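You operate a simulated robot arm through the tools that you are given. There is no shell and no other tool. Be economical: measure what you need, move in short steps, check, and stop when the job is done.

The job below is to be done with a simulated robot arm. You get a single attempt, and the scene is never put back.

TASK
Put the 50 % white packet from the top of the cloth-covered pile on top of the red paper cup there and the 60 % white packet in the small nest of the template board. Take the paper cup from the top of the wall bench and leave it on top of the lid stack. Put one of the ejector pins from the top of the wall bench on the clear front of the rework bench. Take the brass shim block with the largest size on its label from the top of the test bench and leave it in the silver water tray. Shut the morning drawer. Put the probe that says "No 2" from the top of the test bench on the clear front of the rework bench and the probe that says "No 1" on top of the orange sanding block. Take the red grease tin and leave it on the lower board of the stores shelf. Take the butt roll from the upper board of the stores shelf and put it on the clear front of the rework bench. Lift the shelf rail open. Do these in any order. Set down upright: paper cup.

It is judged by the outcome, as a careful person would: the job done as asked, and still so three seconds after it is handed in. It fails if anything else is knocked over, pushed out of place, dropped, spilled or broken. Lids that push on must go on centred and level and be pressed home; caps that screw on are set level and turned clockwise until they are tight. Flat cloth is picked up by pressing the open fingertips on it (5 to 10 N) and closing them slowly along it; thin cloth reads only 2 to 8 mm in the jaws.

THE ROBOT
A 6-joint arm with a fingered hand on a trunk, on a base that drives. Base frame: it is fixed to the floor where the robot stands at the start and does not move with it; the origin is under the middle of the robot, x ahead of it, y to its left, z up. Readings come in m, degrees, newtons and seconds.
Its first joint turns from -166.0 to 166.0 degrees. Places, roughly: brass shim block [-0.5, 6.25, 0.75]; butt roll [1.5, 6.25, 1.25]; clear front of the rework bench (72x24 cm) [3.42, 6.16, 0.84]; ejector pin [-1.25, 4.75, 0.75]; lid stack [-1.25, 4.5, 0.75]; lower board of the stores shelf [1.5, 6.3, 0.4]; morning drawer [-0.2, 6.2, 0.6]; paper cup [-1.25, 4, 0.75]; probe [-0.75, 6.25, 0.75]; red grease tin [1.5, 6.25, 1.25]; red paper cup [0.5, 0.25, 0.75]; sanding block (5x8x5 cm) [-0.3, 6.3, 0.8]; shelf rail [6.7, 4.4, 1.6]; small nest of the template board (27x16 cm) [-0.98, 3.26, 0.8]; water tray (20x12x5 cm) [1.6, 6.3, 0.5]; white packet [0.5, -0.25, 0.75]. Payload 3.1 kg.
The TCP is the grasp point between the finger pads, 0.022 m short of the fingertips. In the tool frame z runs along the fingers and y along their closing line. The gripper opens to 0.132 m. The gripper's body begins 0.06 m behind the TCP. The gripper is a hand of 4 fingers: y runs from the thumb to the fingers, the wrist lies at [0, 0, -0.218] in the tool frame.
Orientation is told as [roll, pitch, yaw] about the base's x, y, z axes, in that order, counted from this pose: with the fingers straight down and closing along the base's y, the tool's x points along the base's -x, its y along +y and its z along -z.

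THE INTERFACE
- The arm moves only by the tool arm_command. Its argument "series" is a list of rows, each a list of 6 numbers: the shift along the tool's x, y, z in units of 20 mm (1.0 is 20 mm), then the turn, a rotation vector about the tool's x, y, z in units of 5 degrees (1.0 is 5 degrees). In form: [[dx, dy, dz, rx, ry, rz], ...]. A call has 1 to 8 rows; each row shifts and turns the commanded pose from where the row before left it, along the tool's axes as they then stand. A call with a number of a shift or a turn outside -1 to 1 is refused whole. Rows are played at 5 a second. More than 0.05 m and 8.6 degrees between two rows, and nothing of the call is played. Where a pose cannot be reached the arm comes as near as it can. A force on the tool above 40 N (or 10 N above the force at the start of the call, whichever is more), or a blocked arm, ends the call early, and 0.2 s more pass. In this call time passes only in rows, and 0.2 s behind the last. It gives the time, the measured TCP pose, the force on the tool (base axes), the opening and the grip force at its end, in the units of the frame above (readings bear some noise), with the torque about the TCP (base axes, N m) and any sound that the robot's microphone picked up, and new pictures: "show" is both (left out), scene, wrist or none.
- Cameras (640 x 400 px; columns grow to the right, rows downward): "scene" is now at [0.0002, 0.1193, 1.4541]; the picture's right is [-0.42, -0.91, 0.00], its down [-0.71, 0.33, -0.62] and it looks along [0.56, -0.26, -0.79] (base axes); focal length 286 px, centre (320, 200). "wrist" rides on the gripper at [0.053, -0.053, -0.084] in the tool frame; the picture's right is [0.71, 0.71, 0.00], its down [-0.53, 0.53, -0.67] and it looks along [-0.47, 0.47, 0.74] (tool axes); focal length 247 px, centre (320, 200). There is no depth. A picture from a camera that has moved, and an enlarged one, comes with that camera's place and axes in the base frame and with its lens. The place of the scene camera against the robot may be out by one fixed shift of up to 0.025 m in any direction.
- slide_trunk(by): slides the trunk up (or, below 0, down) by that many m; the arm and the scene camera ride with it, the base frame stays. It gives what a move gives, with no picture.
- drive_base(legs): drives the robot by 1 to 6 legs, each [ahead, left, turn to the left] in m, m and degrees, along the robot's own axes; the way and the turn of a leg run together, so that a leg with both is an arc; at most 1.5 m and 180 degrees a leg. The arm and the cameras ride along, it lands a little off, and it stops where it bumps. It gives what a move gives, and a new picture of the scene camera.
- finger_targets(finger1, finger2, finger3, thumb_bend): sets how far each is bent, from 0 (flat) to 1 (curled in); at 0.3 the hand is open as for a grip, at 0.7 the pads meet at the TCP. One left out holds its place. A second passes; each finger stops where it meets its share of the squeeze, and holds until it gets a number again. It is the only way to open and close the hand. It gives what a move gives, with no picture; readings hold the bend of each and the force on the fingers (four entries, about 0 where the hand has none), thumb and palm.
- turn_head(pan, tilt): turns the head with the scene camera to pan (to the left, within 155 degrees either way) and tilt (down, from -29 to 69), counted from straight ahead of the robot. It gives what a move gives, and a new picture of the scene camera.
- close_up(camera, box): a new picture of the part [left, top, right, bottom] of that camera's present view, enlarged. No time passes.
- job_done(): hands the job in; it is judged then, once.

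Work in short steps. Places have to be worked out from the pictures, the camera data and where the tool is seen: move nearer, look again, correct. Check each grasp and each placing, and mend what went wrong. You have 525 turns and 360 pictures in all, those below and enlarged ones among them. Open the gripper and draw the arm clear of the work before you hand the job in, unless the task says otherwise; then end with one line.

The tools are called after "Call:" as a command line: name --pt "numbers of a row" for each row, then --argument value for the rest, lists and objects as JSON in quotes. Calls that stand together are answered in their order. arm_command: Moves the arm, as the interface text tells. Its arguments: {"type":"object","properties":{"series":{"type":"array"},"show":{"type":"string","enum":["both","scene","wrist","none"]}},"required":["series"]} The other tools are called the same way: slide_trunk (by) slides the trunk up or down; finger_targets (finger1, finger2, finger3, thumb_bend) moves the fingers one by one; drive_base (legs) drives the base; turn_head (pan, tilt) turns the head that bears the scene camera; close_up (camera, box) takes an enlarged picture of a part of a camera's view; job_done () hands the job in.

At the start:

```text
time: 0.0
tcp_pos: [0.3352, -0.0121, 0.8989]
orientation: [-0.1, 0.0, 0.1]
force: [0.3, 0.5, -0.2]
wrist_torque: [-0.02, -0.02, 0.02]
grip_width: 0.132
finger_force: 0.0
shape: jaw
bend: [0.3, 0.3, 0.3, 0.3]
finger forces: [0.1, 0.0, 0.0, 0.1, 0.0, 0.0]
trunk travel left (down, up): [-0.125, 0.261]
robot x, y, heading: [0.0007, -0.0001, -0.0]
head pan, tilt: [-24.6, 51.7]
```

scene: 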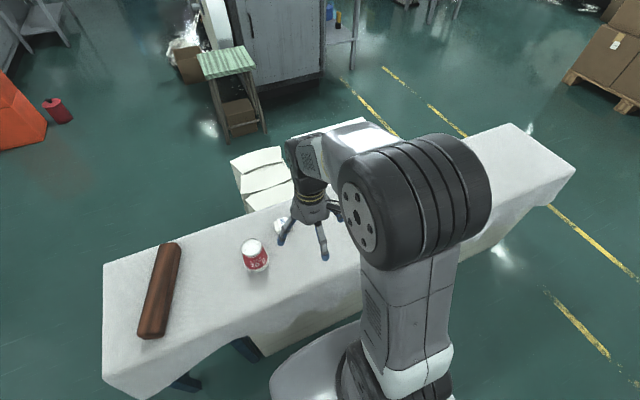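
wrist: 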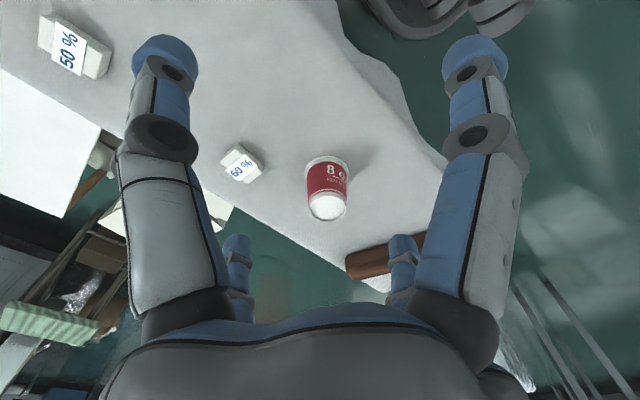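

I start with enlarged views of the packets and the cup near the hand.

Call:
close_up --camera "wrist" --box '[200, 100, 400, 240]'

Call:
close_up --camera "scene" --box '[80, 180, 380, 380]'

```text
2.86 times, centred on (300, 170) of wrist
camera zoom: at [0.2822, -0.0659, 0.9809], right [-0.71, 0.71, 0.0], down [0.53, 0.53, 0.67], along [0.47, 0.47, -0.74], focal length 706 px, centre (377, 286)
```

zoom: 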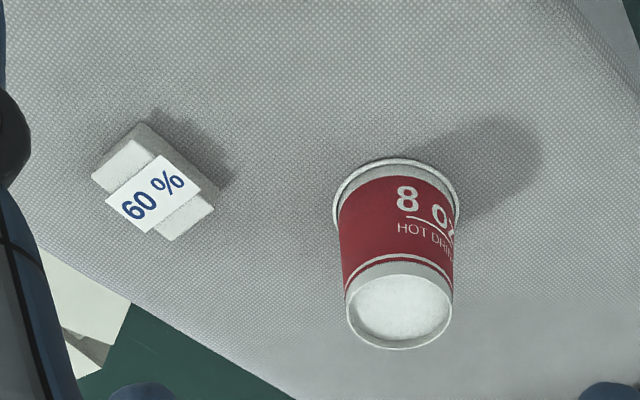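

```text
2.00 times, centred on (230, 280) of scene
camera zoom: at [0.0002, 0.1193, 1.4541], right [-0.42, -0.91, 0.0], down [-0.71, 0.33, -0.62], along [0.56, -0.26, -0.79], focal length 573 px, centre (500, 40)
```

zoom: 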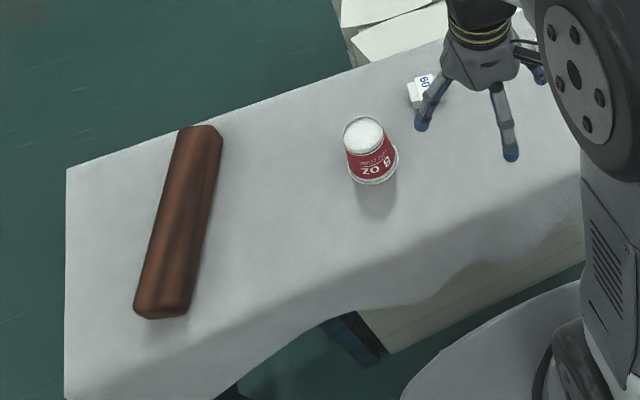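

The cup stands upside down, and triangulating puts the cloth at about z 0.62. I move the hand toward the 50 % packet to get a parallax measurement.

Call:
arm_command --pt "-1 -1 0 0 0 0" --pt "-1 -1 0 0 0 0" --pt "-1 -1 0 0 0 0" --pt "0 -1 0 0 0 0" --pt "0 -1 0 0 0 0" --pt "0 -1 0 0 0 0" --show "wrist"

Call:
turn_head --pan 0 --tilt 65

```text
time: 1.4
tcp_pos: [0.394, -0.1336, 0.8975]
orientation: [0.1, 0.0, 0.0]
force: [-0.4, -0.3, 0.4]
wrist_torque: [0.0, -0.01, -0.04]
grip_width: 0.1321
finger_force: 0.0
shape: jaw
bend: [0.3, 0.3, 0.3, 0.3]
finger forces: [0.0, 0.1, 0.0, 0.0, 0.0, 0.0]
trunk travel left (down, up): [-0.125, 0.261]
robot x, y, heading: [-0.0007, 0.0009, -0.1]
head pan, tilt: [-24.6, 51.7]
camera wrist: at [0.3404, -0.1864, 0.9807], right [-0.71, 0.71, 0.0], down [0.53, 0.53, 0.67], along [0.47, 0.47, -0.74], focal length 247 px, centre (320, 200)
```

wrist: 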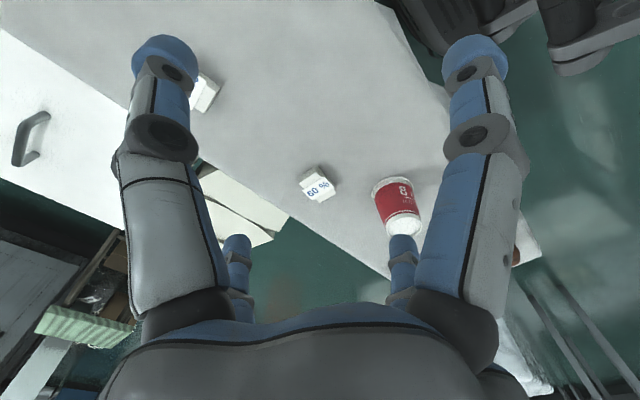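

```text
time: 2.3
tcp_pos: [0.3934, -0.1324, 0.8981]
orientation: [0.0, -0.1, 0.0]
force: [-0.4, 0.3, 0.7]
wrist_torque: [0.0, -0.01, -0.03]
grip_width: 0.1319
finger_force: 0.0
shape: jaw
bend: [0.3, 0.3, 0.3, 0.3]
finger forces: [0.1, 0.0, 0.0, 0.1, 0.0, 0.0]
trunk travel left (down, up): [-0.125, 0.261]
robot x, y, heading: [0.0006, -0.0005, -0.1]
head pan, tilt: [0.0, 65.0]
camera scene: at [-0.0076, 0.1506, 1.4383], right [0.0, -1.0, 0.0], down [-0.91, 0.0, -0.42], along [0.42, 0.0, -0.91], focal length 286 px, centre (320, 200)
```

scene: 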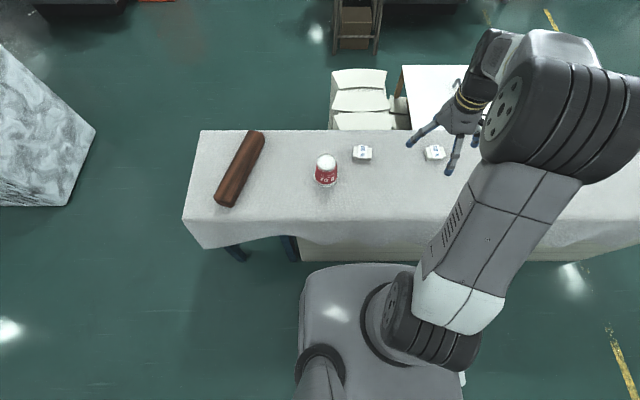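

The cloth top is at about z 0.625, with the 50 % packet near (0.537, -0.238), the 60 % near (0.533, 0.0) and the cup at (0.45, 0.12) with its top at about 0.72. I test the reach toward the 50 % packet while staying high.

Call:
arm_command --pt "-1 -1 1 0 0 0" --pt "-1 -1 1 0 0 0" --pt "-1 -1 1 0 0 0" --pt "-1 -1 0 0 0 0" --pt "-1 -1 0 0 0 0" --pt "-1 0 0 0 0 0" --pt "-1 0 0 0 0 0" --show "wrist"

```text
time: 3.9
tcp_pos: [0.5154, -0.2284, 0.8363]
orientation: [0.1, 0.2, 0.0]
force: [-0.2, -0.8, 0.1]
wrist_torque: [-0.01, 0.0, 0.03]
grip_width: 0.1321
finger_force: 0.1
shape: jaw
bend: [0.3, 0.3, 0.3, 0.3]
finger forces: [0.0, 0.1, 0.0, 0.0, 0.0, 0.0]
out of reach, approached as far as the arm can: row 7
trunk travel left (down, up): [-0.125, 0.261]
robot x, y, heading: [0.0029, -0.0024, -0.0]
head pan, tilt: [0.0, 65.0]
camera wrist: at [0.4619, -0.2819, 0.9199], right [-0.71, 0.71, 0.0], down [0.53, 0.53, 0.67], along [0.47, 0.47, -0.74], focal length 247 px, centre (320, 200)
```

wrist: 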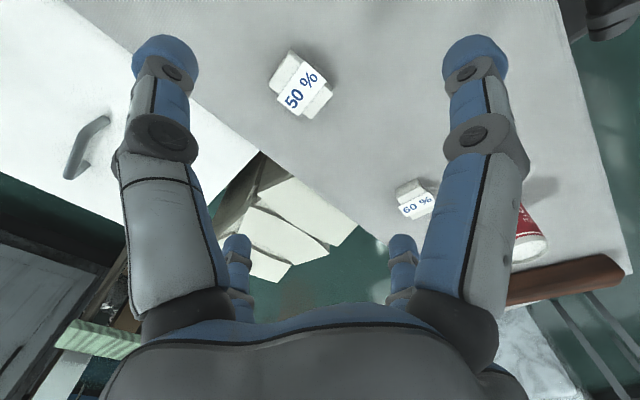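

Reach is about 0.56 m at this height. I drive the base slightly closer and to the right so that all three items are within reach.

Call:
drive_base --legs '[[0.04, -0.12, 0]]'

```text
time: 5.2
tcp_pos: [0.5552, -0.3479, 0.8372]
orientation: [0.1, -0.1, 0.0]
force: [0.1, 0.2, -0.1]
wrist_torque: [0.01, -0.01, 0.02]
grip_width: 0.1317
finger_force: 0.1
shape: jaw
bend: [0.3, 0.3, 0.3, 0.3]
finger forces: [0.0, 0.0, 0.0, 0.1, 0.1, 0.0]
trunk travel left (down, up): [-0.125, 0.261]
robot x, y, heading: [0.0371, -0.1158, 0.1]
head pan, tilt: [0.0, 65.0]
camera scene: at [0.0327, 0.0298, 1.4384], right [0.0, -1.0, 0.0], down [-0.91, 0.0, -0.42], along [0.42, 0.0, -0.91], focal length 286 px, centre (320, 200)
```

scene: 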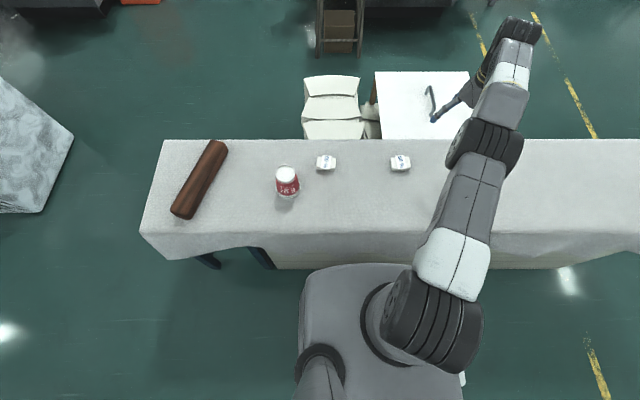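

I bring the hand over the 50 % packet and lower it to z about 0.75.

Call:
arm_command --pt "0.9 1 0 0 0 0" --pt "0 1 0 0 0 0" --pt "0 1 1 0 0 0" --pt "0 1 1 0 0 0" --pt "0 1 1 0 0 0" --pt "0 0.5 0 0 0 0" --show "wrist"

Call:
close_up --camera "wrist" --box '[220, 20, 420, 145]'

Call:
close_up --camera "scene" --box '[230, 120, 450, 230]'

```text
time: 6.5
tcp_pos: [0.5364, -0.2385, 0.776]
orientation: [0.0, 0.0, 0.0]
force: [-0.7, 0.7, -0.1]
wrist_torque: [0.01, 0.02, -0.02]
grip_width: 0.1319
finger_force: 0.1
shape: jaw
bend: [0.3, 0.3, 0.3, 0.3]
finger forces: [0.1, 0.1, 0.1, 0.0, 0.0, 0.0]
trunk travel left (down, up): [-0.125, 0.261]
robot x, y, heading: [0.0399, -0.1169, 0.2]
head pan, tilt: [0.0, 65.0]
camera wrist: at [0.4843, -0.2912, 0.8597], right [-0.71, 0.71, 0.0], down [0.53, 0.53, 0.67], along [0.47, 0.47, -0.74], focal length 247 px, centre (320, 200)
```

wrist: 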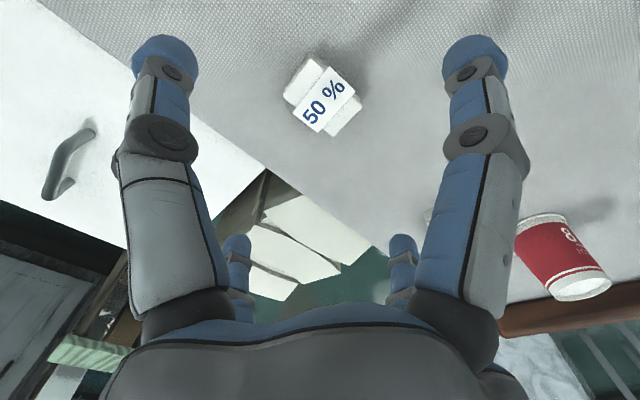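

```text
3.20 times, centred on (320, 82) of wrist
camera zoom: at [0.4843, -0.2912, 0.8597], right [-0.71, 0.71, 0.0], down [0.53, 0.53, 0.67], along [0.47, 0.47, -0.74], focal length 790 px, centre (320, 576)
```

zoom: 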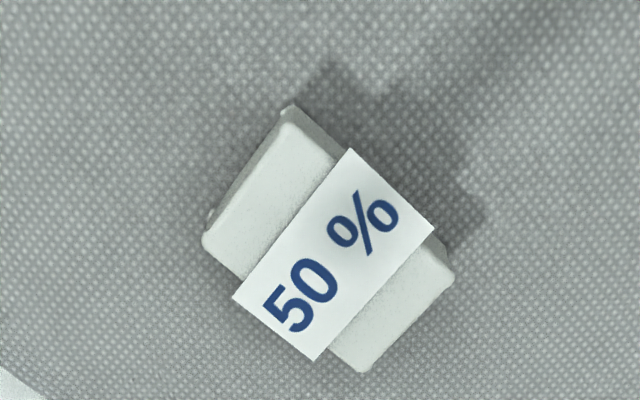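

```text
2.91 times, centred on (340, 175) of scene
camera zoom: at [0.0321, 0.0315, 1.4383], right [0.0, -1.0, 0.0], down [-0.91, 0.0, -0.42], along [0.42, 0.0, -0.91], focal length 833 px, centre (262, 273)
```

zoom: 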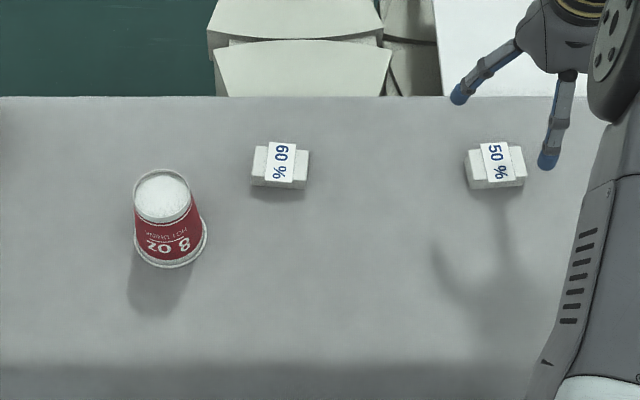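

The packet lies centred under the TCP with its long side (about 6 cm) along y. I bend back fingers 1 and 3 to learn which pair opposes along y.

Call:
finger_targets --finger1 0.0 --finger3 0.0

Call:
arm_command --pt "0 0 1 0 0 0" --pt "0 0 1 0 0 0" --show "both"

```text
time: 7.5
tcp_pos: [0.5385, -0.2381, 0.7763]
orientation: [0.0, 0.0, 0.0]
force: [0.8, 0.0, 0.0]
wrist_torque: [0.0, 0.01, 0.01]
grip_width: 0.1081
finger_force: 0.0
shape: fingers
bend: [0.01, 0.3, 0.01, 0.3]
finger forces: [0.0, 0.0, 0.1, 0.0, 0.0, 0.0]
trunk travel left (down, up): [-0.125, 0.261]
robot x, y, heading: [0.0402, -0.1222, 0.1]
head pan, tilt: [0.0, 65.0]
```

```text
time: 8.2
tcp_pos: [0.5385, -0.2381, 0.7365]
orientation: [0.1, 0.0, 0.0]
force: [-0.7, 0.2, -0.1]
wrist_torque: [0.01, -0.03, 0.02]
grip_width: 0.1082
finger_force: 0.0
shape: fingers
bend: [0.01, 0.3, 0.01, 0.3]
finger forces: [0.1, 0.1, 0.1, 0.1, 0.0, 0.0]
trunk travel left (down, up): [-0.125, 0.261]
robot x, y, heading: [0.0407, -0.1209, -0.1]
head pan, tilt: [0.0, 65.0]
camera scene: at [0.0324, 0.0313, 1.4383], right [0.0, -1.0, 0.0], down [-0.91, 0.0, -0.42], along [0.42, 0.0, -0.91], focal length 286 px, centre (320, 200)
camera wrist: at [0.4851, -0.2918, 0.82], right [-0.71, 0.71, 0.0], down [0.53, 0.53, 0.67], along [0.47, 0.47, -0.74], focal length 247 px, centre (320, 200)
```

scene: 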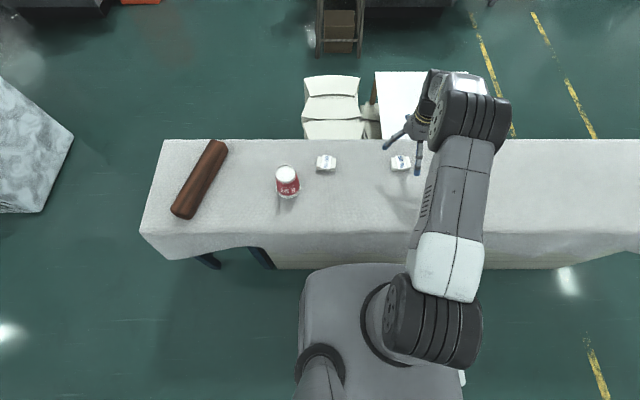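
wrist: 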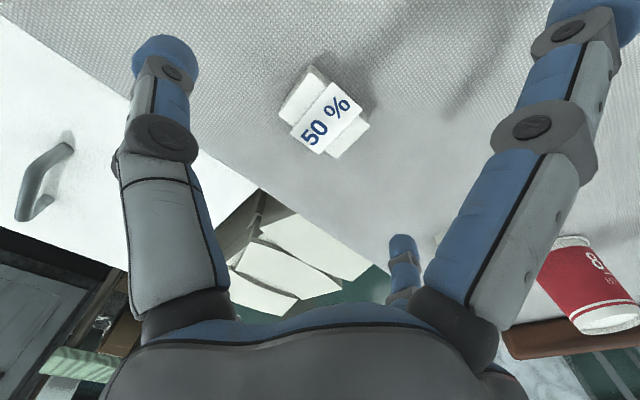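

Finger 2 opposes the thumb. I lower to about z 0.656 with short rows.

Call:
arm_command --pt "0 0 1 0 0 0" --pt "0 0 1 0 0 0" --pt "0 0 1 0 0 0" --pt "0 0 0.5 0 0 0" --pt "0 0 0.5 0 0 0" --show "wrist"

```text
time: 9.3
tcp_pos: [0.5376, -0.239, 0.6582]
orientation: [-0.1, -0.1, 0.0]
force: [0.2, 0.5, -0.9]
wrist_torque: [0.02, 0.01, 0.02]
grip_width: 0.1082
finger_force: 0.1
shape: fingers
bend: [0.01, 0.3, 0.01, 0.3]
finger forces: [0.0, 0.0, 0.0, 0.1, 0.1, 0.0]
trunk travel left (down, up): [-0.125, 0.261]
robot x, y, heading: [0.0388, -0.1196, -0.1]
head pan, tilt: [0.0, 65.0]
camera wrist: at [0.4844, -0.2916, 0.7402], right [-0.71, 0.71, 0.0], down [0.53, 0.53, 0.67], along [0.47, 0.47, -0.74], focal length 247 px, centre (320, 200)
```

wrist: 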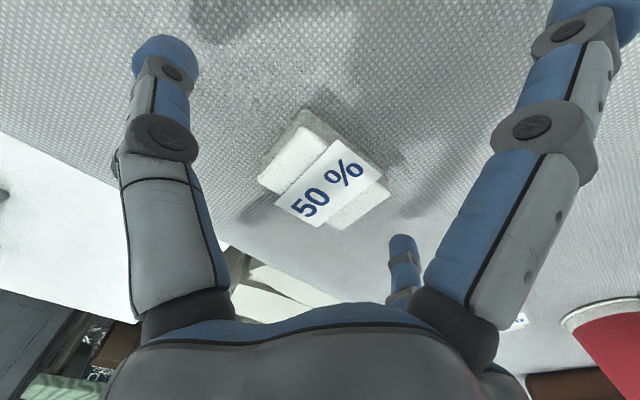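

The packet's top is near z 0.64, so I go a little lower, step by step.

Call:
arm_command --pt "0 0 0.4 0 0 0" --pt "0 0 0.3 0 0 0" --pt "0 0 0.2 0 0 0" --show "wrist"

```text
time: 10.2
tcp_pos: [0.538, -0.2394, 0.6402]
orientation: [0.0, -0.1, 0.1]
force: [1.1, -0.2, 4.6]
wrist_torque: [-0.01, 0.02, 0.01]
grip_width: 0.1087
finger_force: 2.4
shape: fingers
bend: [0.01, 0.3, 0.01, 0.3]
finger forces: [0.0, 2.5, 0.0, 0.1, 2.3, 0.0]
trunk travel left (down, up): [-0.125, 0.261]
robot x, y, heading: [0.0408, -0.1214, 0.1]
head pan, tilt: [0.0, 65.0]
camera wrist: at [0.4838, -0.2925, 0.7232], right [-0.71, 0.71, 0.0], down [0.52, 0.53, 0.67], along [0.47, 0.47, -0.74], focal length 247 px, centre (320, 200)
```

wrist: 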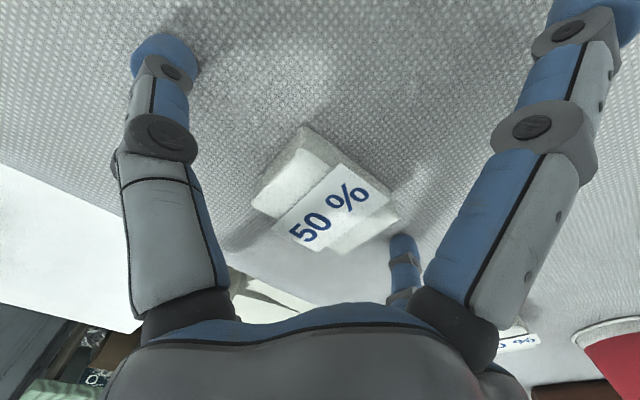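

The fingertips touch the cloth (4.6 N), so the cloth is at z about 0.618. I rise 4 mm and close the thumb and finger 2.

Call:
arm_command --pt "0 0 -0.25 0 0 0" --show "none"

Call:
finger_targets --finger2 0.6 --thumb_bend 0.6

Call:
arm_command --pt "0 0 -0.5 0 0 0" --pt "0 0 -1 0 0 0" --pt "0 0 -1 0 0 0" --pt "0 0 -1 0 0 0" --pt "0 0 -1 0 0 0" --show "both"

```text
time: 10.6
tcp_pos: [0.5376, -0.2386, 0.645]
orientation: [-0.1, 0.1, 0.0]
force: [0.0, -0.3, -0.1]
wrist_torque: [0.01, 0.0, 0.02]
grip_width: 0.1081
finger_force: 0.0
shape: fingers
bend: [0.01, 0.3, 0.01, 0.3]
finger forces: [0.0, 0.0, 0.1, 0.0, 0.1, 0.1]
trunk travel left (down, up): [-0.125, 0.261]
robot x, y, heading: [0.0407, -0.1199, 0.2]
head pan, tilt: [0.0, 65.0]
```

```text
time: 11.6
tcp_pos: [0.5376, -0.2403, 0.6476]
orientation: [0.0, -0.5, -0.1]
force: [7.8, 1.0, 37.7]
wrist_torque: [1.27, -0.19, -0.32]
grip_width: 0.0897
finger_force: 22.2
shape: fingers
bend: [0.01, 0.47, 0.01, 0.57]
finger forces: [0.1, 34.4, 0.0, 0.1, 9.9, 0.1]
trunk travel left (down, up): [-0.125, 0.261]
robot x, y, heading: [0.0409, -0.1178, 0.3]
head pan, tilt: [0.0, 65.0]
```

```text
time: 12.8
tcp_pos: [0.537, -0.2381, 0.7333]
orientation: [0.0, 0.1, -0.1]
force: [-0.2, 0.6, 0.0]
wrist_torque: [0.0, 0.01, 0.03]
grip_width: 0.0899
finger_force: 6.2
shape: fingers
bend: [0.01, 0.49, 0.01, 0.56]
finger forces: [0.0, 5.5, 0.0, 0.0, 5.5, 0.1]
trunk travel left (down, up): [-0.125, 0.261]
robot x, y, heading: [0.04, -0.1166, -0.4]
head pan, tilt: [0.0, 65.0]
camera scene: at [0.0319, 0.0314, 1.4383], right [0.0, -1.0, 0.0], down [-0.91, 0.0, -0.42], along [0.42, 0.0, -0.91], focal length 286 px, centre (320, 200)
camera wrist: at [0.4834, -0.2918, 0.8171], right [-0.71, 0.71, 0.0], down [0.53, 0.53, 0.67], along [0.47, 0.47, -0.74], focal length 247 px, centre (320, 200)
```

scene: 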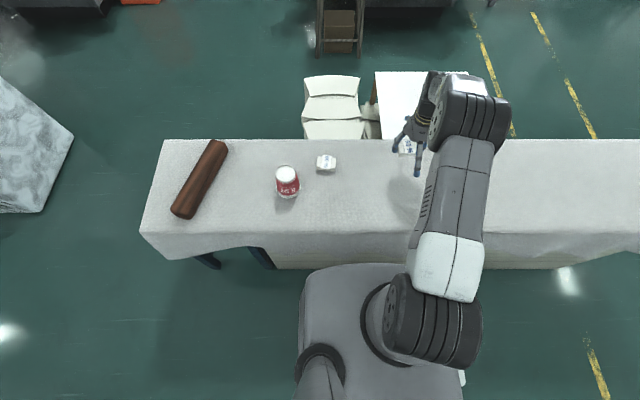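
wrist: 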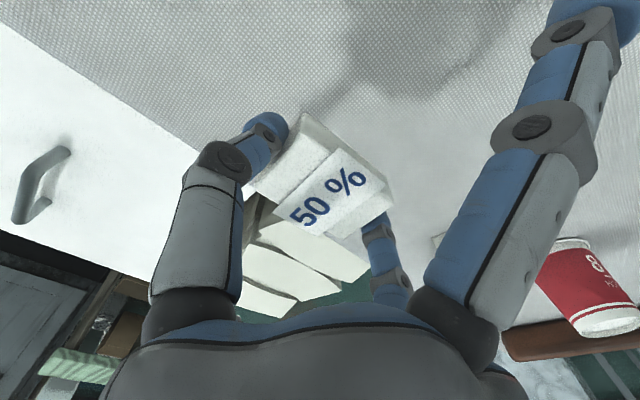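

The 50 % packet is held (5.5 N). I raise it and carry it toward the cup, stopping short for a better look.

Call:
arm_command --pt "0 1 -1 0 0 0" --pt "0 1 -1 0 0 0" --pt "0.5 1 -1 0 0 0" --pt "1 1 -1 0 0 0" --pt "1 1 0 0 0 0" --pt "1 1 0 0 0 0" --pt "0 1 0 0 0 0" --pt "0 1 0 0 0 0" --show "none"

Call:
arm_command --pt "0 1 0 0 0 0" --pt "0 1 0 0 0 0" --pt "0 1 0 0 0 0" --show "both"

```text
time: 14.6
tcp_pos: [0.4661, -0.0773, 0.8134]
orientation: [0.0, -0.1, -0.1]
force: [-0.3, -0.7, -0.8]
wrist_torque: [0.01, -0.03, -0.03]
grip_width: 0.0903
finger_force: 5.1
shape: fingers
bend: [0.01, 0.49, 0.01, 0.56]
finger forces: [0.0, 5.4, 0.0, 0.2, 5.4, 0.0]
trunk travel left (down, up): [-0.125, 0.261]
robot x, y, heading: [0.0389, -0.118, -0.4]
head pan, tilt: [0.0, 65.0]
```

```text
time: 15.3
tcp_pos: [0.4675, -0.0166, 0.8133]
orientation: [0.0, 0.0, 0.0]
force: [0.1, 0.0, -0.2]
wrist_torque: [0.02, 0.02, -0.01]
grip_width: 0.0903
finger_force: 5.9
shape: fingers
bend: [0.01, 0.49, 0.01, 0.56]
finger forces: [0.1, 5.5, 0.1, 0.1, 5.5, 0.1]
trunk travel left (down, up): [-0.125, 0.261]
robot x, y, heading: [0.0403, -0.1184, 0.0]
head pan, tilt: [0.0, 65.0]
camera scene: at [0.0322, 0.0317, 1.4382], right [0.0, -1.0, 0.0], down [-0.91, 0.0, -0.42], along [0.42, 0.0, -0.91], focal length 286 px, centre (320, 200)
camera wrist: at [0.4144, -0.0705, 0.8963], right [-0.71, 0.71, 0.0], down [0.53, 0.53, 0.67], along [0.47, 0.47, -0.74], focal length 247 px, centre (320, 200)
```

scene: 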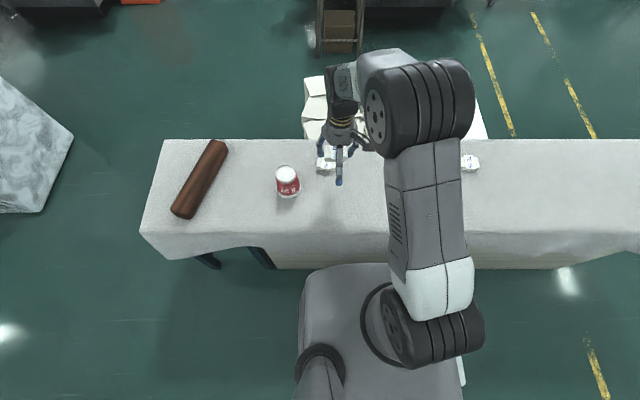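
wrist: 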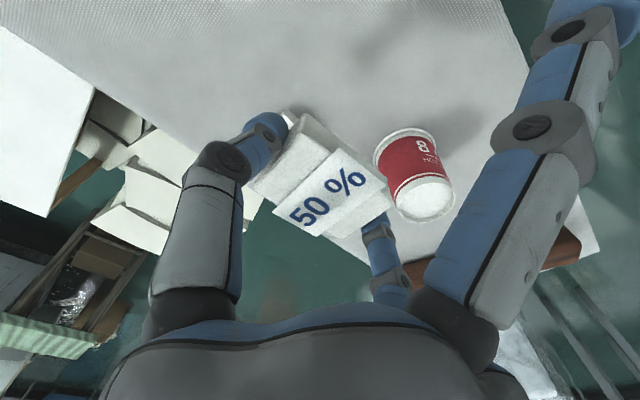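

The cup's top works out at (0.455, 0.119), about z 0.715. I check the held packet closely and also look at the small white object right of the arm.

Call:
close_up --camera "wrist" --box '[220, 80, 480, 250]'

Call:
close_up --camera "scene" --box '[270, 120, 510, 220]'

```text
2.35 times, centred on (350, 165) of wrist
camera zoom: at [0.4144, -0.0705, 0.8963], right [-0.71, 0.71, 0.0], down [0.53, 0.53, 0.67], along [0.47, 0.47, -0.74], focal length 581 px, centre (249, 282)
```

zoom: 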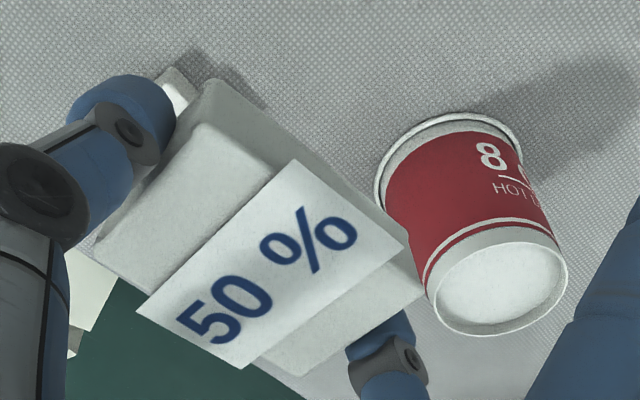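

```text
2.67 times, centred on (390, 170) of scene
camera zoom: at [0.0322, 0.0317, 1.4382], right [0.0, -1.0, 0.0], down [-0.91, 0.0, -0.42], along [0.42, 0.0, -0.91], focal length 764 px, centre (133, 280)
```

zoom: 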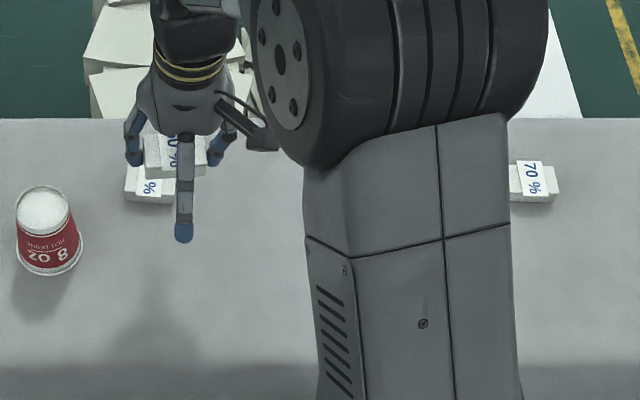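

The third packet is 70 %, so I leave it alone. The held packet is level and centred, and I move it above the cup and partly down.

Call:
arm_command --pt "0.6 1 0 0 0 0" --pt "0 1 0 0 0 0" --pt "0 1 0 0 0 0" --pt "0 1 0 0 0 0" --pt "0 1 0 0 0 0" --pt "0 1 0 0 0 0" --pt "0 0.75 0 0 0 0" --pt "0 0 1 0 0 0" --show "none"

Call:
arm_command --pt "0 0 1 0 0 0" --pt "0 0 0.5 0 0 0" --show "both"

```text
time: 17.1
tcp_pos: [0.456, 0.118, 0.7933]
orientation: [0.0, 0.1, -0.1]
force: [0.4, 0.2, 0.0]
wrist_torque: [-0.03, -0.01, -0.04]
grip_width: 0.0901
finger_force: 5.5
shape: fingers
bend: [0.01, 0.49, 0.01, 0.56]
finger forces: [0.1, 5.5, 0.1, 0.0, 5.4, 0.1]
trunk travel left (down, up): [-0.125, 0.261]
robot x, y, heading: [0.04, -0.1182, -0.1]
head pan, tilt: [0.0, 65.0]
```

```text
time: 17.8
tcp_pos: [0.4584, 0.1169, 0.7634]
orientation: [-0.1, 0.0, 0.0]
force: [0.9, 0.2, 0.2]
wrist_torque: [-0.03, -0.01, -0.02]
grip_width: 0.09
finger_force: 6.1
shape: fingers
bend: [0.01, 0.49, 0.01, 0.56]
finger forces: [0.0, 5.5, 0.0, 0.0, 5.6, 0.0]
trunk travel left (down, up): [-0.125, 0.261]
robot x, y, heading: [0.0406, -0.1215, -0.1]
head pan, tilt: [0.0, 65.0]
camera scene: at [0.0322, 0.0315, 1.4383], right [0.0, -1.0, 0.0], down [-0.91, 0.0, -0.42], along [0.42, 0.0, -0.91], focal length 286 px, centre (320, 200)
camera wrist: at [0.4036, 0.0635, 0.8468], right [-0.71, 0.71, 0.0], down [0.53, 0.53, 0.67], along [0.47, 0.47, -0.74], focal length 247 px, centre (320, 200)
```

scene: 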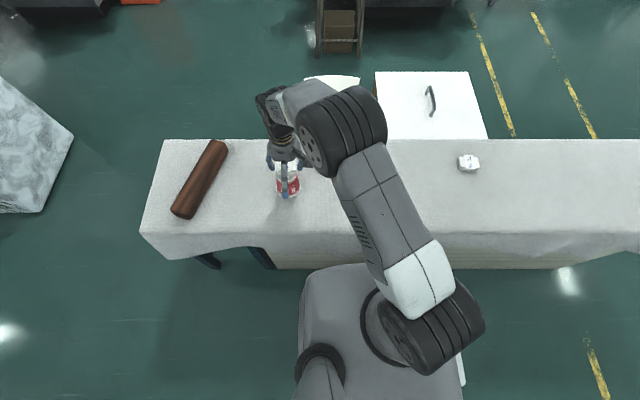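
wrist: 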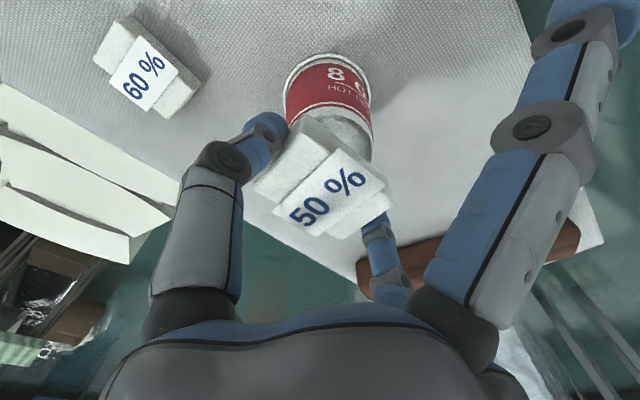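

The cup sits about 4 mm further in +y and 3 mm nearer than the packet. I correct this and lower gently until contact.

Call:
arm_command --pt "0.15 0.2 0.25 0 0 0" --pt "0 0 0.25 0 0 0" --pt "0 0 0.15 0 0 0" --show "wrist"

```text
time: 18.6
tcp_pos: [0.4534, 0.1223, 0.75]
orientation: [-0.1, 0.0, 0.0]
force: [-1.1, 0.0, -1.0]
wrist_torque: [0.02, -0.02, 0.0]
grip_width: 0.0904
finger_force: 5.4
shape: fingers
bend: [0.01, 0.49, 0.01, 0.56]
finger forces: [0.0, 5.5, 0.1, 0.1, 5.5, 0.1]
trunk travel left (down, up): [-0.125, 0.261]
robot x, y, heading: [0.0383, -0.1139, 0.2]
head pan, tilt: [0.0, 65.0]
camera wrist: at [0.4003, 0.0683, 0.8336], right [-0.71, 0.71, 0.0], down [0.53, 0.53, 0.67], along [0.47, 0.47, -0.74], focal length 247 px, centre (320, 200)
```

wrist: 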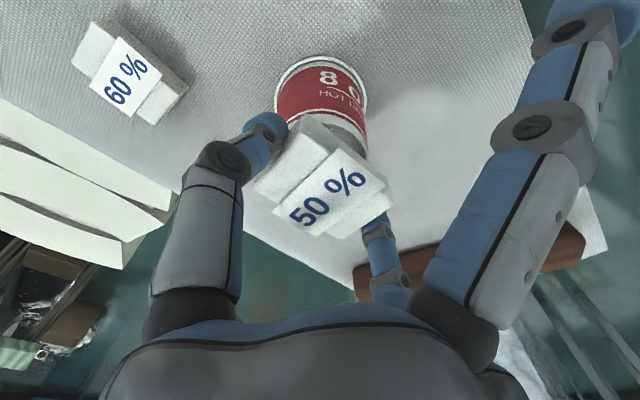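

Nearly there, so I keep lowering in 3 mm steps.

Call:
arm_command --pt "0 0 0.15 0 0 0" --pt "0 0 0.15 0 0 0" --show "none"

```text
time: 19.1
tcp_pos: [0.4534, 0.121, 0.7441]
orientation: [0.0, 0.0, 0.0]
force: [-0.2, -0.5, -0.9]
wrist_torque: [-0.01, 0.0, 0.0]
grip_width: 0.09
finger_force: 5.9
shape: fingers
bend: [0.01, 0.49, 0.01, 0.56]
finger forces: [0.0, 5.5, 0.0, 0.0, 5.5, 0.0]
trunk travel left (down, up): [-0.125, 0.261]
robot x, y, heading: [0.0421, -0.1204, -0.2]
head pan, tilt: [0.0, 65.0]
```

There is no contact yet, so I go on down.

Call:
arm_command --pt "0 0 0.15 0 0 0" --pt "0 0 0.15 0 0 0" --show "wrist"

```text
time: 19.8
tcp_pos: [0.4539, 0.121, 0.7384]
orientation: [0.2, -0.1, -0.1]
force: [-0.5, -0.3, 8.3]
wrist_torque: [0.0, -0.02, 0.02]
grip_width: 0.0903
finger_force: 5.2
shape: fingers
bend: [0.01, 0.49, 0.01, 0.56]
finger forces: [0.0, 5.7, 0.0, 0.0, 5.9, 0.0]
trunk travel left (down, up): [-0.125, 0.261]
robot x, y, heading: [0.0428, -0.1188, 0.0]
head pan, tilt: [0.0, 65.0]
camera wrist: at [0.3994, 0.0683, 0.8224], right [-0.71, 0.71, 0.0], down [0.52, 0.53, 0.67], along [0.47, 0.47, -0.74], focal length 247 px, centre (320, 200)
```

wrist: 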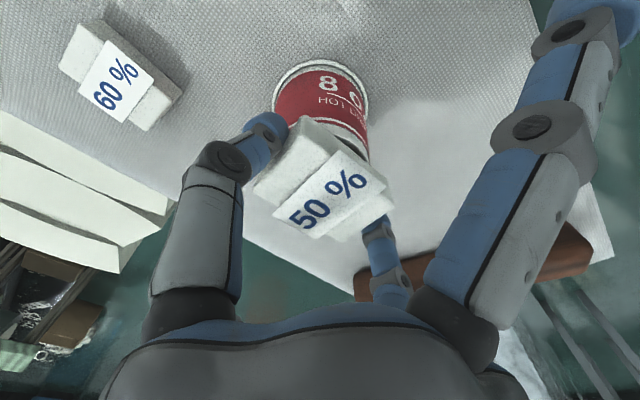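

Contact is 8 N with no torque, so the packet is centred on the cup. I ease off 1 mm and open slowly.

Call:
arm_command --pt "0 0 -0.04 0 0 0" --show "none"

Call:
finger_targets --finger2 0.42 --thumb_bend 0.49

Call:
finger_targets --finger2 0.3 --thumb_bend 0.3

Call:
arm_command --pt "0 0 -0.5 0 0 0" --pt "0 0 -1 0 0 0" --pt "0 0 -1 0 0 0" --pt "0 0 -1 0 0 0" --show "wrist"

```text
time: 20.1
tcp_pos: [0.4539, 0.1213, 0.7393]
orientation: [0.1, 0.0, 0.0]
force: [0.3, -0.1, 5.7]
wrist_torque: [0.03, -0.04, -0.02]
grip_width: 0.0901
finger_force: 5.9
shape: fingers
bend: [0.01, 0.49, 0.01, 0.56]
finger forces: [0.1, 5.9, 0.0, 0.1, 5.5, 0.0]
trunk travel left (down, up): [-0.125, 0.261]
robot x, y, heading: [0.0407, -0.1233, 0.2]
head pan, tilt: [0.0, 65.0]
```

```text
time: 21.1
tcp_pos: [0.4531, 0.122, 0.7406]
orientation: [0.0, 0.0, -0.1]
force: [-1.0, 0.4, -0.3]
wrist_torque: [-0.01, 0.0, -0.03]
grip_width: 0.0937
finger_force: 0.0
shape: fingers
bend: [0.01, 0.42, 0.01, 0.49]
finger forces: [0.1, 0.1, 0.1, 0.0, 0.0, 0.0]
trunk travel left (down, up): [-0.125, 0.261]
robot x, y, heading: [0.0395, -0.1174, -0.1]
head pan, tilt: [0.0, 65.0]
```

```text
time: 22.1
tcp_pos: [0.4532, 0.1211, 0.74]
orientation: [0.0, 0.1, -0.1]
force: [0.3, 0.3, -0.3]
wrist_torque: [0.05, 0.01, 0.01]
grip_width: 0.108
finger_force: 0.0
shape: fingers
bend: [0.01, 0.3, 0.01, 0.3]
finger forces: [0.0, 0.1, 0.0, 0.1, 0.0, 0.1]
trunk travel left (down, up): [-0.125, 0.261]
robot x, y, heading: [0.0426, -0.1196, 0.2]
head pan, tilt: [0.0, 65.0]
```

```text
time: 23.1
tcp_pos: [0.4521, 0.1196, 0.8103]
orientation: [0.0, 0.1, 0.0]
force: [-0.2, -0.9, 0.7]
wrist_torque: [0.01, 0.0, -0.01]
grip_width: 0.1084
finger_force: 0.0
shape: fingers
bend: [0.01, 0.3, 0.01, 0.3]
finger forces: [0.1, 0.1, 0.0, 0.1, 0.0, 0.1]
trunk travel left (down, up): [-0.125, 0.261]
robot x, y, heading: [0.0396, -0.1199, -0.1]
head pan, tilt: [0.0, 65.0]
camera wrist: at [0.3988, 0.0669, 0.8937], right [-0.71, 0.71, 0.0], down [0.53, 0.53, 0.67], along [0.47, 0.47, -0.74], focal length 247 px, centre (320, 200)
```

wrist: 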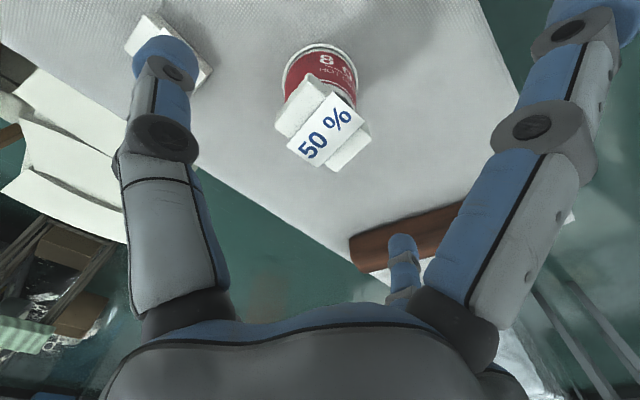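

The 50 % packet rests on the cup. Next I move above the 60 % packet.

Call:
arm_command --pt "0 -1 -0.5 0 0 0" --pt "0 -1 0 0 0 0" --pt "-1 -1 0 0 0 0" --pt "-1 -1 0 0 0 0" --pt "-1 -1 0 0 0 0" --pt "-1 -0.9 0 0 0 0" --show "wrist"

Call:
close_up --camera "wrist" --box '[220, 20, 420, 145]'

```text
time: 24.6
tcp_pos: [0.534, 0.0016, 0.8193]
orientation: [0.0, 0.0, 0.1]
force: [0.0, -0.2, -0.2]
wrist_torque: [-0.01, 0.0, -0.03]
grip_width: 0.108
finger_force: 0.0
shape: fingers
bend: [0.01, 0.3, 0.01, 0.3]
finger forces: [0.0, 0.0, 0.0, 0.0, 0.0, 0.0]
trunk travel left (down, up): [-0.125, 0.261]
robot x, y, heading: [0.0388, -0.1184, -0.1]
head pan, tilt: [0.0, 65.0]
camera wrist: at [0.4803, -0.0515, 0.9027], right [-0.71, 0.71, 0.0], down [0.53, 0.53, 0.67], along [0.47, 0.47, -0.74], focal length 247 px, centre (320, 200)
```

wrist: 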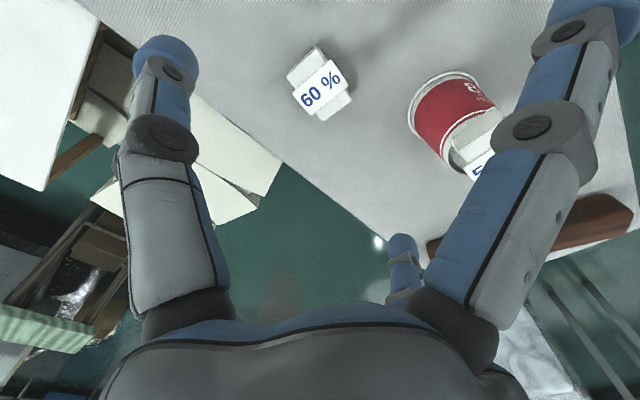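

```text
3.20 times, centred on (320, 82) of wrist
camera zoom: at [0.4803, -0.0515, 0.9027], right [-0.71, 0.71, 0.0], down [0.53, 0.53, 0.67], along [0.47, 0.47, -0.74], focal length 790 px, centre (320, 576)
```

zoom: 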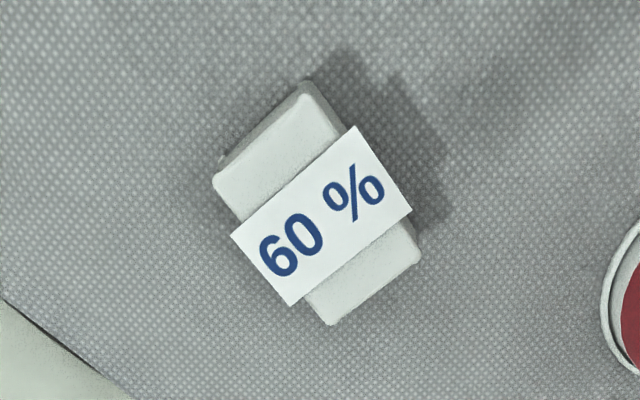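

The packet centre works out at (0.538, 0.006), rotated about -6°. I align the yaw and lower to z about 0.68.

Call:
arm_command --pt "-0.2 0.2 1 0 0 0.6" --pt "0 0 1 0 0 0.6" --pt "0 0 1 0 0 0" --pt "0 0 1 0 0 0" --pt "0 0 1 0 0 0" --pt "0 0 1 0 0 0" --pt "0 0 1 0 0 0" --show "wrist"

```text
time: 26.1
tcp_pos: [0.5364, 0.0075, 0.6792]
orientation: [0.0, 0.0, -6.0]
force: [0.2, -0.7, -0.7]
wrist_torque: [0.0, 0.03, -0.04]
grip_width: 0.108
finger_force: 0.0
shape: fingers
bend: [0.01, 0.3, 0.01, 0.3]
finger forces: [0.0, 0.0, 0.0, 0.0, 0.0, 0.0]
trunk travel left (down, up): [-0.125, 0.261]
robot x, y, heading: [0.0377, -0.1194, -0.3]
head pan, tilt: [0.0, 65.0]
camera wrist: at [0.4775, -0.0405, 0.7621], right [-0.63, 0.78, 0.0], down [0.58, 0.47, 0.67], along [0.52, 0.42, -0.74], focal length 247 px, centre (320, 200)
```

wrist: 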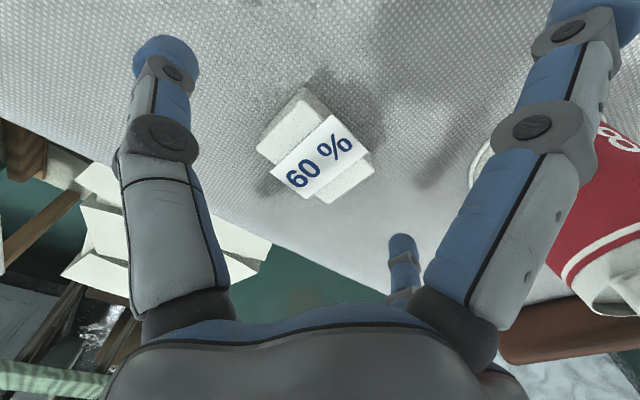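

The packet is aligned under the hand and the cup is clear. I lower to z about 0.655 and grip.

Call:
arm_command --pt "0 0 0.6 0 0 0" --pt "0 0 0.55 0 0 0" --show "none"

Call:
finger_targets --finger2 0.58 --thumb_bend 0.58

Call:
arm_command --pt "0 0 -0.5 0 0 0" --pt "0 0 -1 0 0 0" --pt "0 0 -1 0 0 0" --pt "0 0 -1 0 0 0" --pt "0 0 -1 0 0 0" --pt "0 0 -1 0 0 0" --pt "0 0 -1 0 0 0" --show "wrist"

```text
time: 26.8
tcp_pos: [0.5371, 0.0076, 0.6549]
orientation: [0.1, 0.0, -6.0]
force: [-0.4, 0.2, 0.7]
wrist_torque: [0.0, -0.04, 0.0]
grip_width: 0.108
finger_force: 0.0
shape: fingers
bend: [0.01, 0.3, 0.01, 0.3]
finger forces: [0.0, 0.0, 0.0, 0.1, 0.0, 0.1]
trunk travel left (down, up): [-0.125, 0.261]
robot x, y, heading: [0.0384, -0.1175, 0.1]
head pan, tilt: [0.0, 65.0]
```

```text
time: 27.8
tcp_pos: [0.5365, 0.007, 0.6554]
orientation: [0.0, 0.1, -6.0]
force: [-0.8, -0.1, -0.5]
wrist_torque: [-0.02, 0.01, -0.01]
grip_width: 0.0915
finger_force: 4.0
shape: fingers
bend: [0.01, 0.52, 0.01, 0.54]
finger forces: [0.1, 3.9, 0.1, 0.1, 4.1, 0.1]
trunk travel left (down, up): [-0.125, 0.261]
robot x, y, heading: [0.0365, -0.1181, -0.0]
head pan, tilt: [0.0, 65.0]
```

```text
time: 29.4
tcp_pos: [0.5371, 0.0065, 0.7874]
orientation: [0.0, 0.0, -6.1]
force: [0.5, 0.4, -0.1]
wrist_torque: [-0.02, 0.04, 0.01]
grip_width: 0.0917
finger_force: 4.5
shape: fingers
bend: [0.01, 0.52, 0.01, 0.54]
finger forces: [0.0, 4.0, 0.0, 0.1, 4.0, 0.0]
trunk travel left (down, up): [-0.125, 0.261]
robot x, y, heading: [0.0426, -0.119, -0.1]
head pan, tilt: [0.0, 65.0]
camera wrist: at [0.4781, -0.0409, 0.8704], right [-0.63, 0.78, 0.0], down [0.58, 0.47, 0.67], along [0.52, 0.42, -0.74], focal length 247 px, centre (320, 200)
```

wrist: 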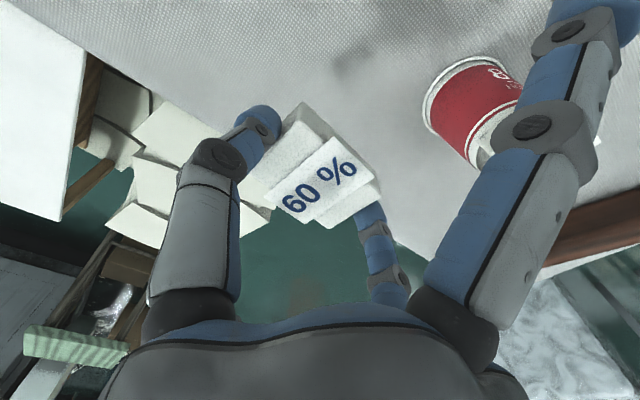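

The 60 % packet is held level. I firm the grip slightly, raise it and retract toward the robot for driving.

Call:
finger_targets --finger2 0.62 --thumb_bend 0.62

Call:
arm_command --pt "0 0 -1 0 0 0" --pt "0 0 -1 0 0 0" --pt "0 -1 -1 0 0 0" --pt "1 -1 -1 0 0 0" --pt "1 -1 -1 0 0 0" --pt "1 -1 0 0 0 0" --pt "1 -1 0 0 0 0" --pt "1 -1 0 0 0 0" --show "none"

Call:
arm_command --pt "1 0 0 0 0 0" --pt "1 0 0 0 0 0" --pt "1 0 0 0 0 0" --pt "1 0 0 0 0 0" --pt "1 0 0 0 0 0" --show "none"

Call:
turn_head --pan 60 --tilt 15

```text
time: 30.4
tcp_pos: [0.5385, 0.007, 0.7859]
orientation: [0.0, -0.1, -5.9]
force: [0.2, 0.6, 1.0]
wrist_torque: [-0.02, 0.0, -0.01]
grip_width: 0.0909
finger_force: 7.7
shape: fingers
bend: [0.01, 0.51, 0.01, 0.56]
finger forces: [0.0, 7.5, 0.0, 0.0, 7.6, 0.1]
trunk travel left (down, up): [-0.125, 0.261]
robot x, y, heading: [0.0436, -0.12, -0.1]
head pan, tilt: [0.0, 65.0]
```

```text
time: 32.1
tcp_pos: [0.4237, -0.1023, 0.8879]
orientation: [0.0, 0.0, -5.8]
force: [-0.3, -1.5, -0.1]
wrist_torque: [-0.01, -0.02, 0.0]
grip_width: 0.0908
finger_force: 7.7
shape: fingers
bend: [0.01, 0.51, 0.01, 0.56]
finger forces: [0.0, 7.5, 0.0, 0.0, 7.5, 0.0]
trunk travel left (down, up): [-0.125, 0.261]
robot x, y, heading: [0.0413, -0.1206, 0.2]
head pan, tilt: [0.0, 65.0]
```

```text
time: 33.4
tcp_pos: [0.3251, -0.0924, 0.8879]
orientation: [0.1, -0.1, -6.0]
force: [0.3, -0.3, -0.3]
wrist_torque: [0.04, 0.0, 0.03]
grip_width: 0.0907
finger_force: 7.8
shape: fingers
bend: [0.01, 0.51, 0.01, 0.56]
finger forces: [0.0, 7.5, 0.0, 0.1, 7.6, 0.1]
trunk travel left (down, up): [-0.125, 0.261]
robot x, y, heading: [0.0364, -0.1202, 0.0]
head pan, tilt: [0.0, 65.0]
```

```text
time: 34.6
tcp_pos: [0.3249, -0.0921, 0.8863]
orientation: [0.0, 0.0, -6.0]
force: [-0.5, -1.1, -1.8]
wrist_torque: [-0.01, 0.02, -0.02]
grip_width: 0.0907
finger_force: 7.4
shape: fingers
bend: [0.01, 0.51, 0.01, 0.56]
finger forces: [0.1, 7.5, 0.0, 0.1, 7.5, 0.1]
trunk travel left (down, up): [-0.125, 0.261]
robot x, y, heading: [0.0397, -0.1172, 0.1]
head pan, tilt: [60.0, 15.0]
camera scene: at [0.0182, 0.1122, 1.5101], right [0.87, -0.5, 0.0], down [-0.13, -0.22, -0.97], along [0.48, 0.84, -0.26], focal length 286 px, centre (320, 200)
```

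scene: 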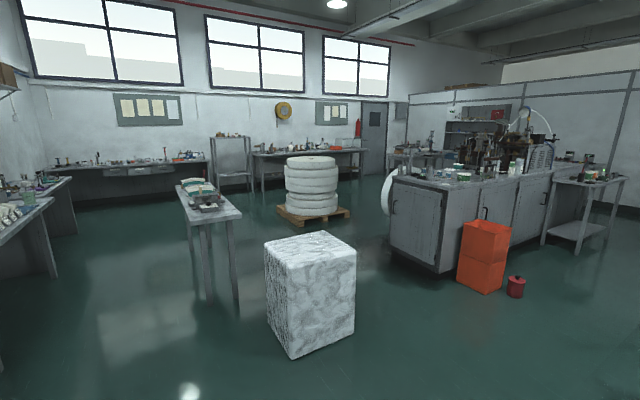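

I look further left for the route to the template board.

Call:
turn_head --pan 115 --tilt 20

```text
time: 35.9
tcp_pos: [0.3248, -0.0922, 0.8875]
orientation: [0.0, -0.1, -6.0]
force: [0.4, -1.0, 0.2]
wrist_torque: [-0.02, -0.01, 0.0]
grip_width: 0.0906
finger_force: 7.0
shape: fingers
bend: [0.01, 0.51, 0.01, 0.56]
finger forces: [0.1, 7.5, 0.1, 0.1, 7.5, 0.0]
trunk travel left (down, up): [-0.125, 0.261]
robot x, y, heading: [0.0398, -0.1165, 0.0]
head pan, tilt: [115.0, 20.0]
camera scene: at [-0.0679, 0.1158, 1.502], right [0.91, 0.42, 0.0], down [0.14, -0.31, -0.94], along [-0.4, 0.85, -0.34], focal length 286 px, centre (320, 200)
```

scene: 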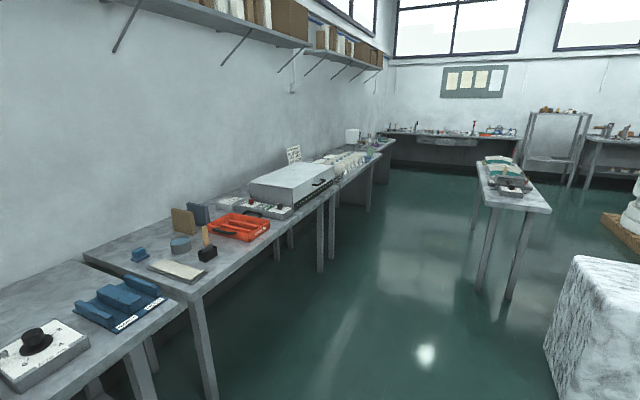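

The route is clear: the wall benches front at x about -1.0, and there is a free corridor along x about -0.3. I back away from the pile, turn left and drive along the corridor.

Call:
drive_base --legs '[[-0.35, 0, 0], [0, 0, 90], [1.5, 0, 0], [1.3, 0, 0]]'

```text
time: 55.1
tcp_pos: [-0.1994, 2.9584, 0.8864]
orientation: [0.0, -0.1, 80.2]
force: [0.7, -0.4, 0.4]
wrist_torque: [0.01, 0.01, 0.0]
grip_width: 0.0906
finger_force: 7.0
shape: fingers
bend: [0.01, 0.51, 0.01, 0.56]
finger forces: [0.0, 7.4, 0.0, 0.0, 7.4, 0.0]
trunk travel left (down, up): [-0.125, 0.261]
robot x, y, heading: [-0.1923, 2.671, 86.3]
head pan, tilt: [115.0, 20.0]
camera scene: at [-0.4368, 2.5925, 1.502], right [-0.36, 0.93, 0.0], down [0.32, 0.12, -0.94], along [-0.88, -0.34, -0.34], focal length 286 px, centre (320, 200)
```

scene: 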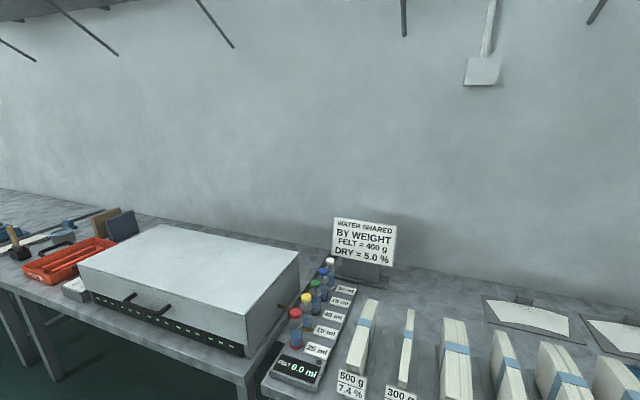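

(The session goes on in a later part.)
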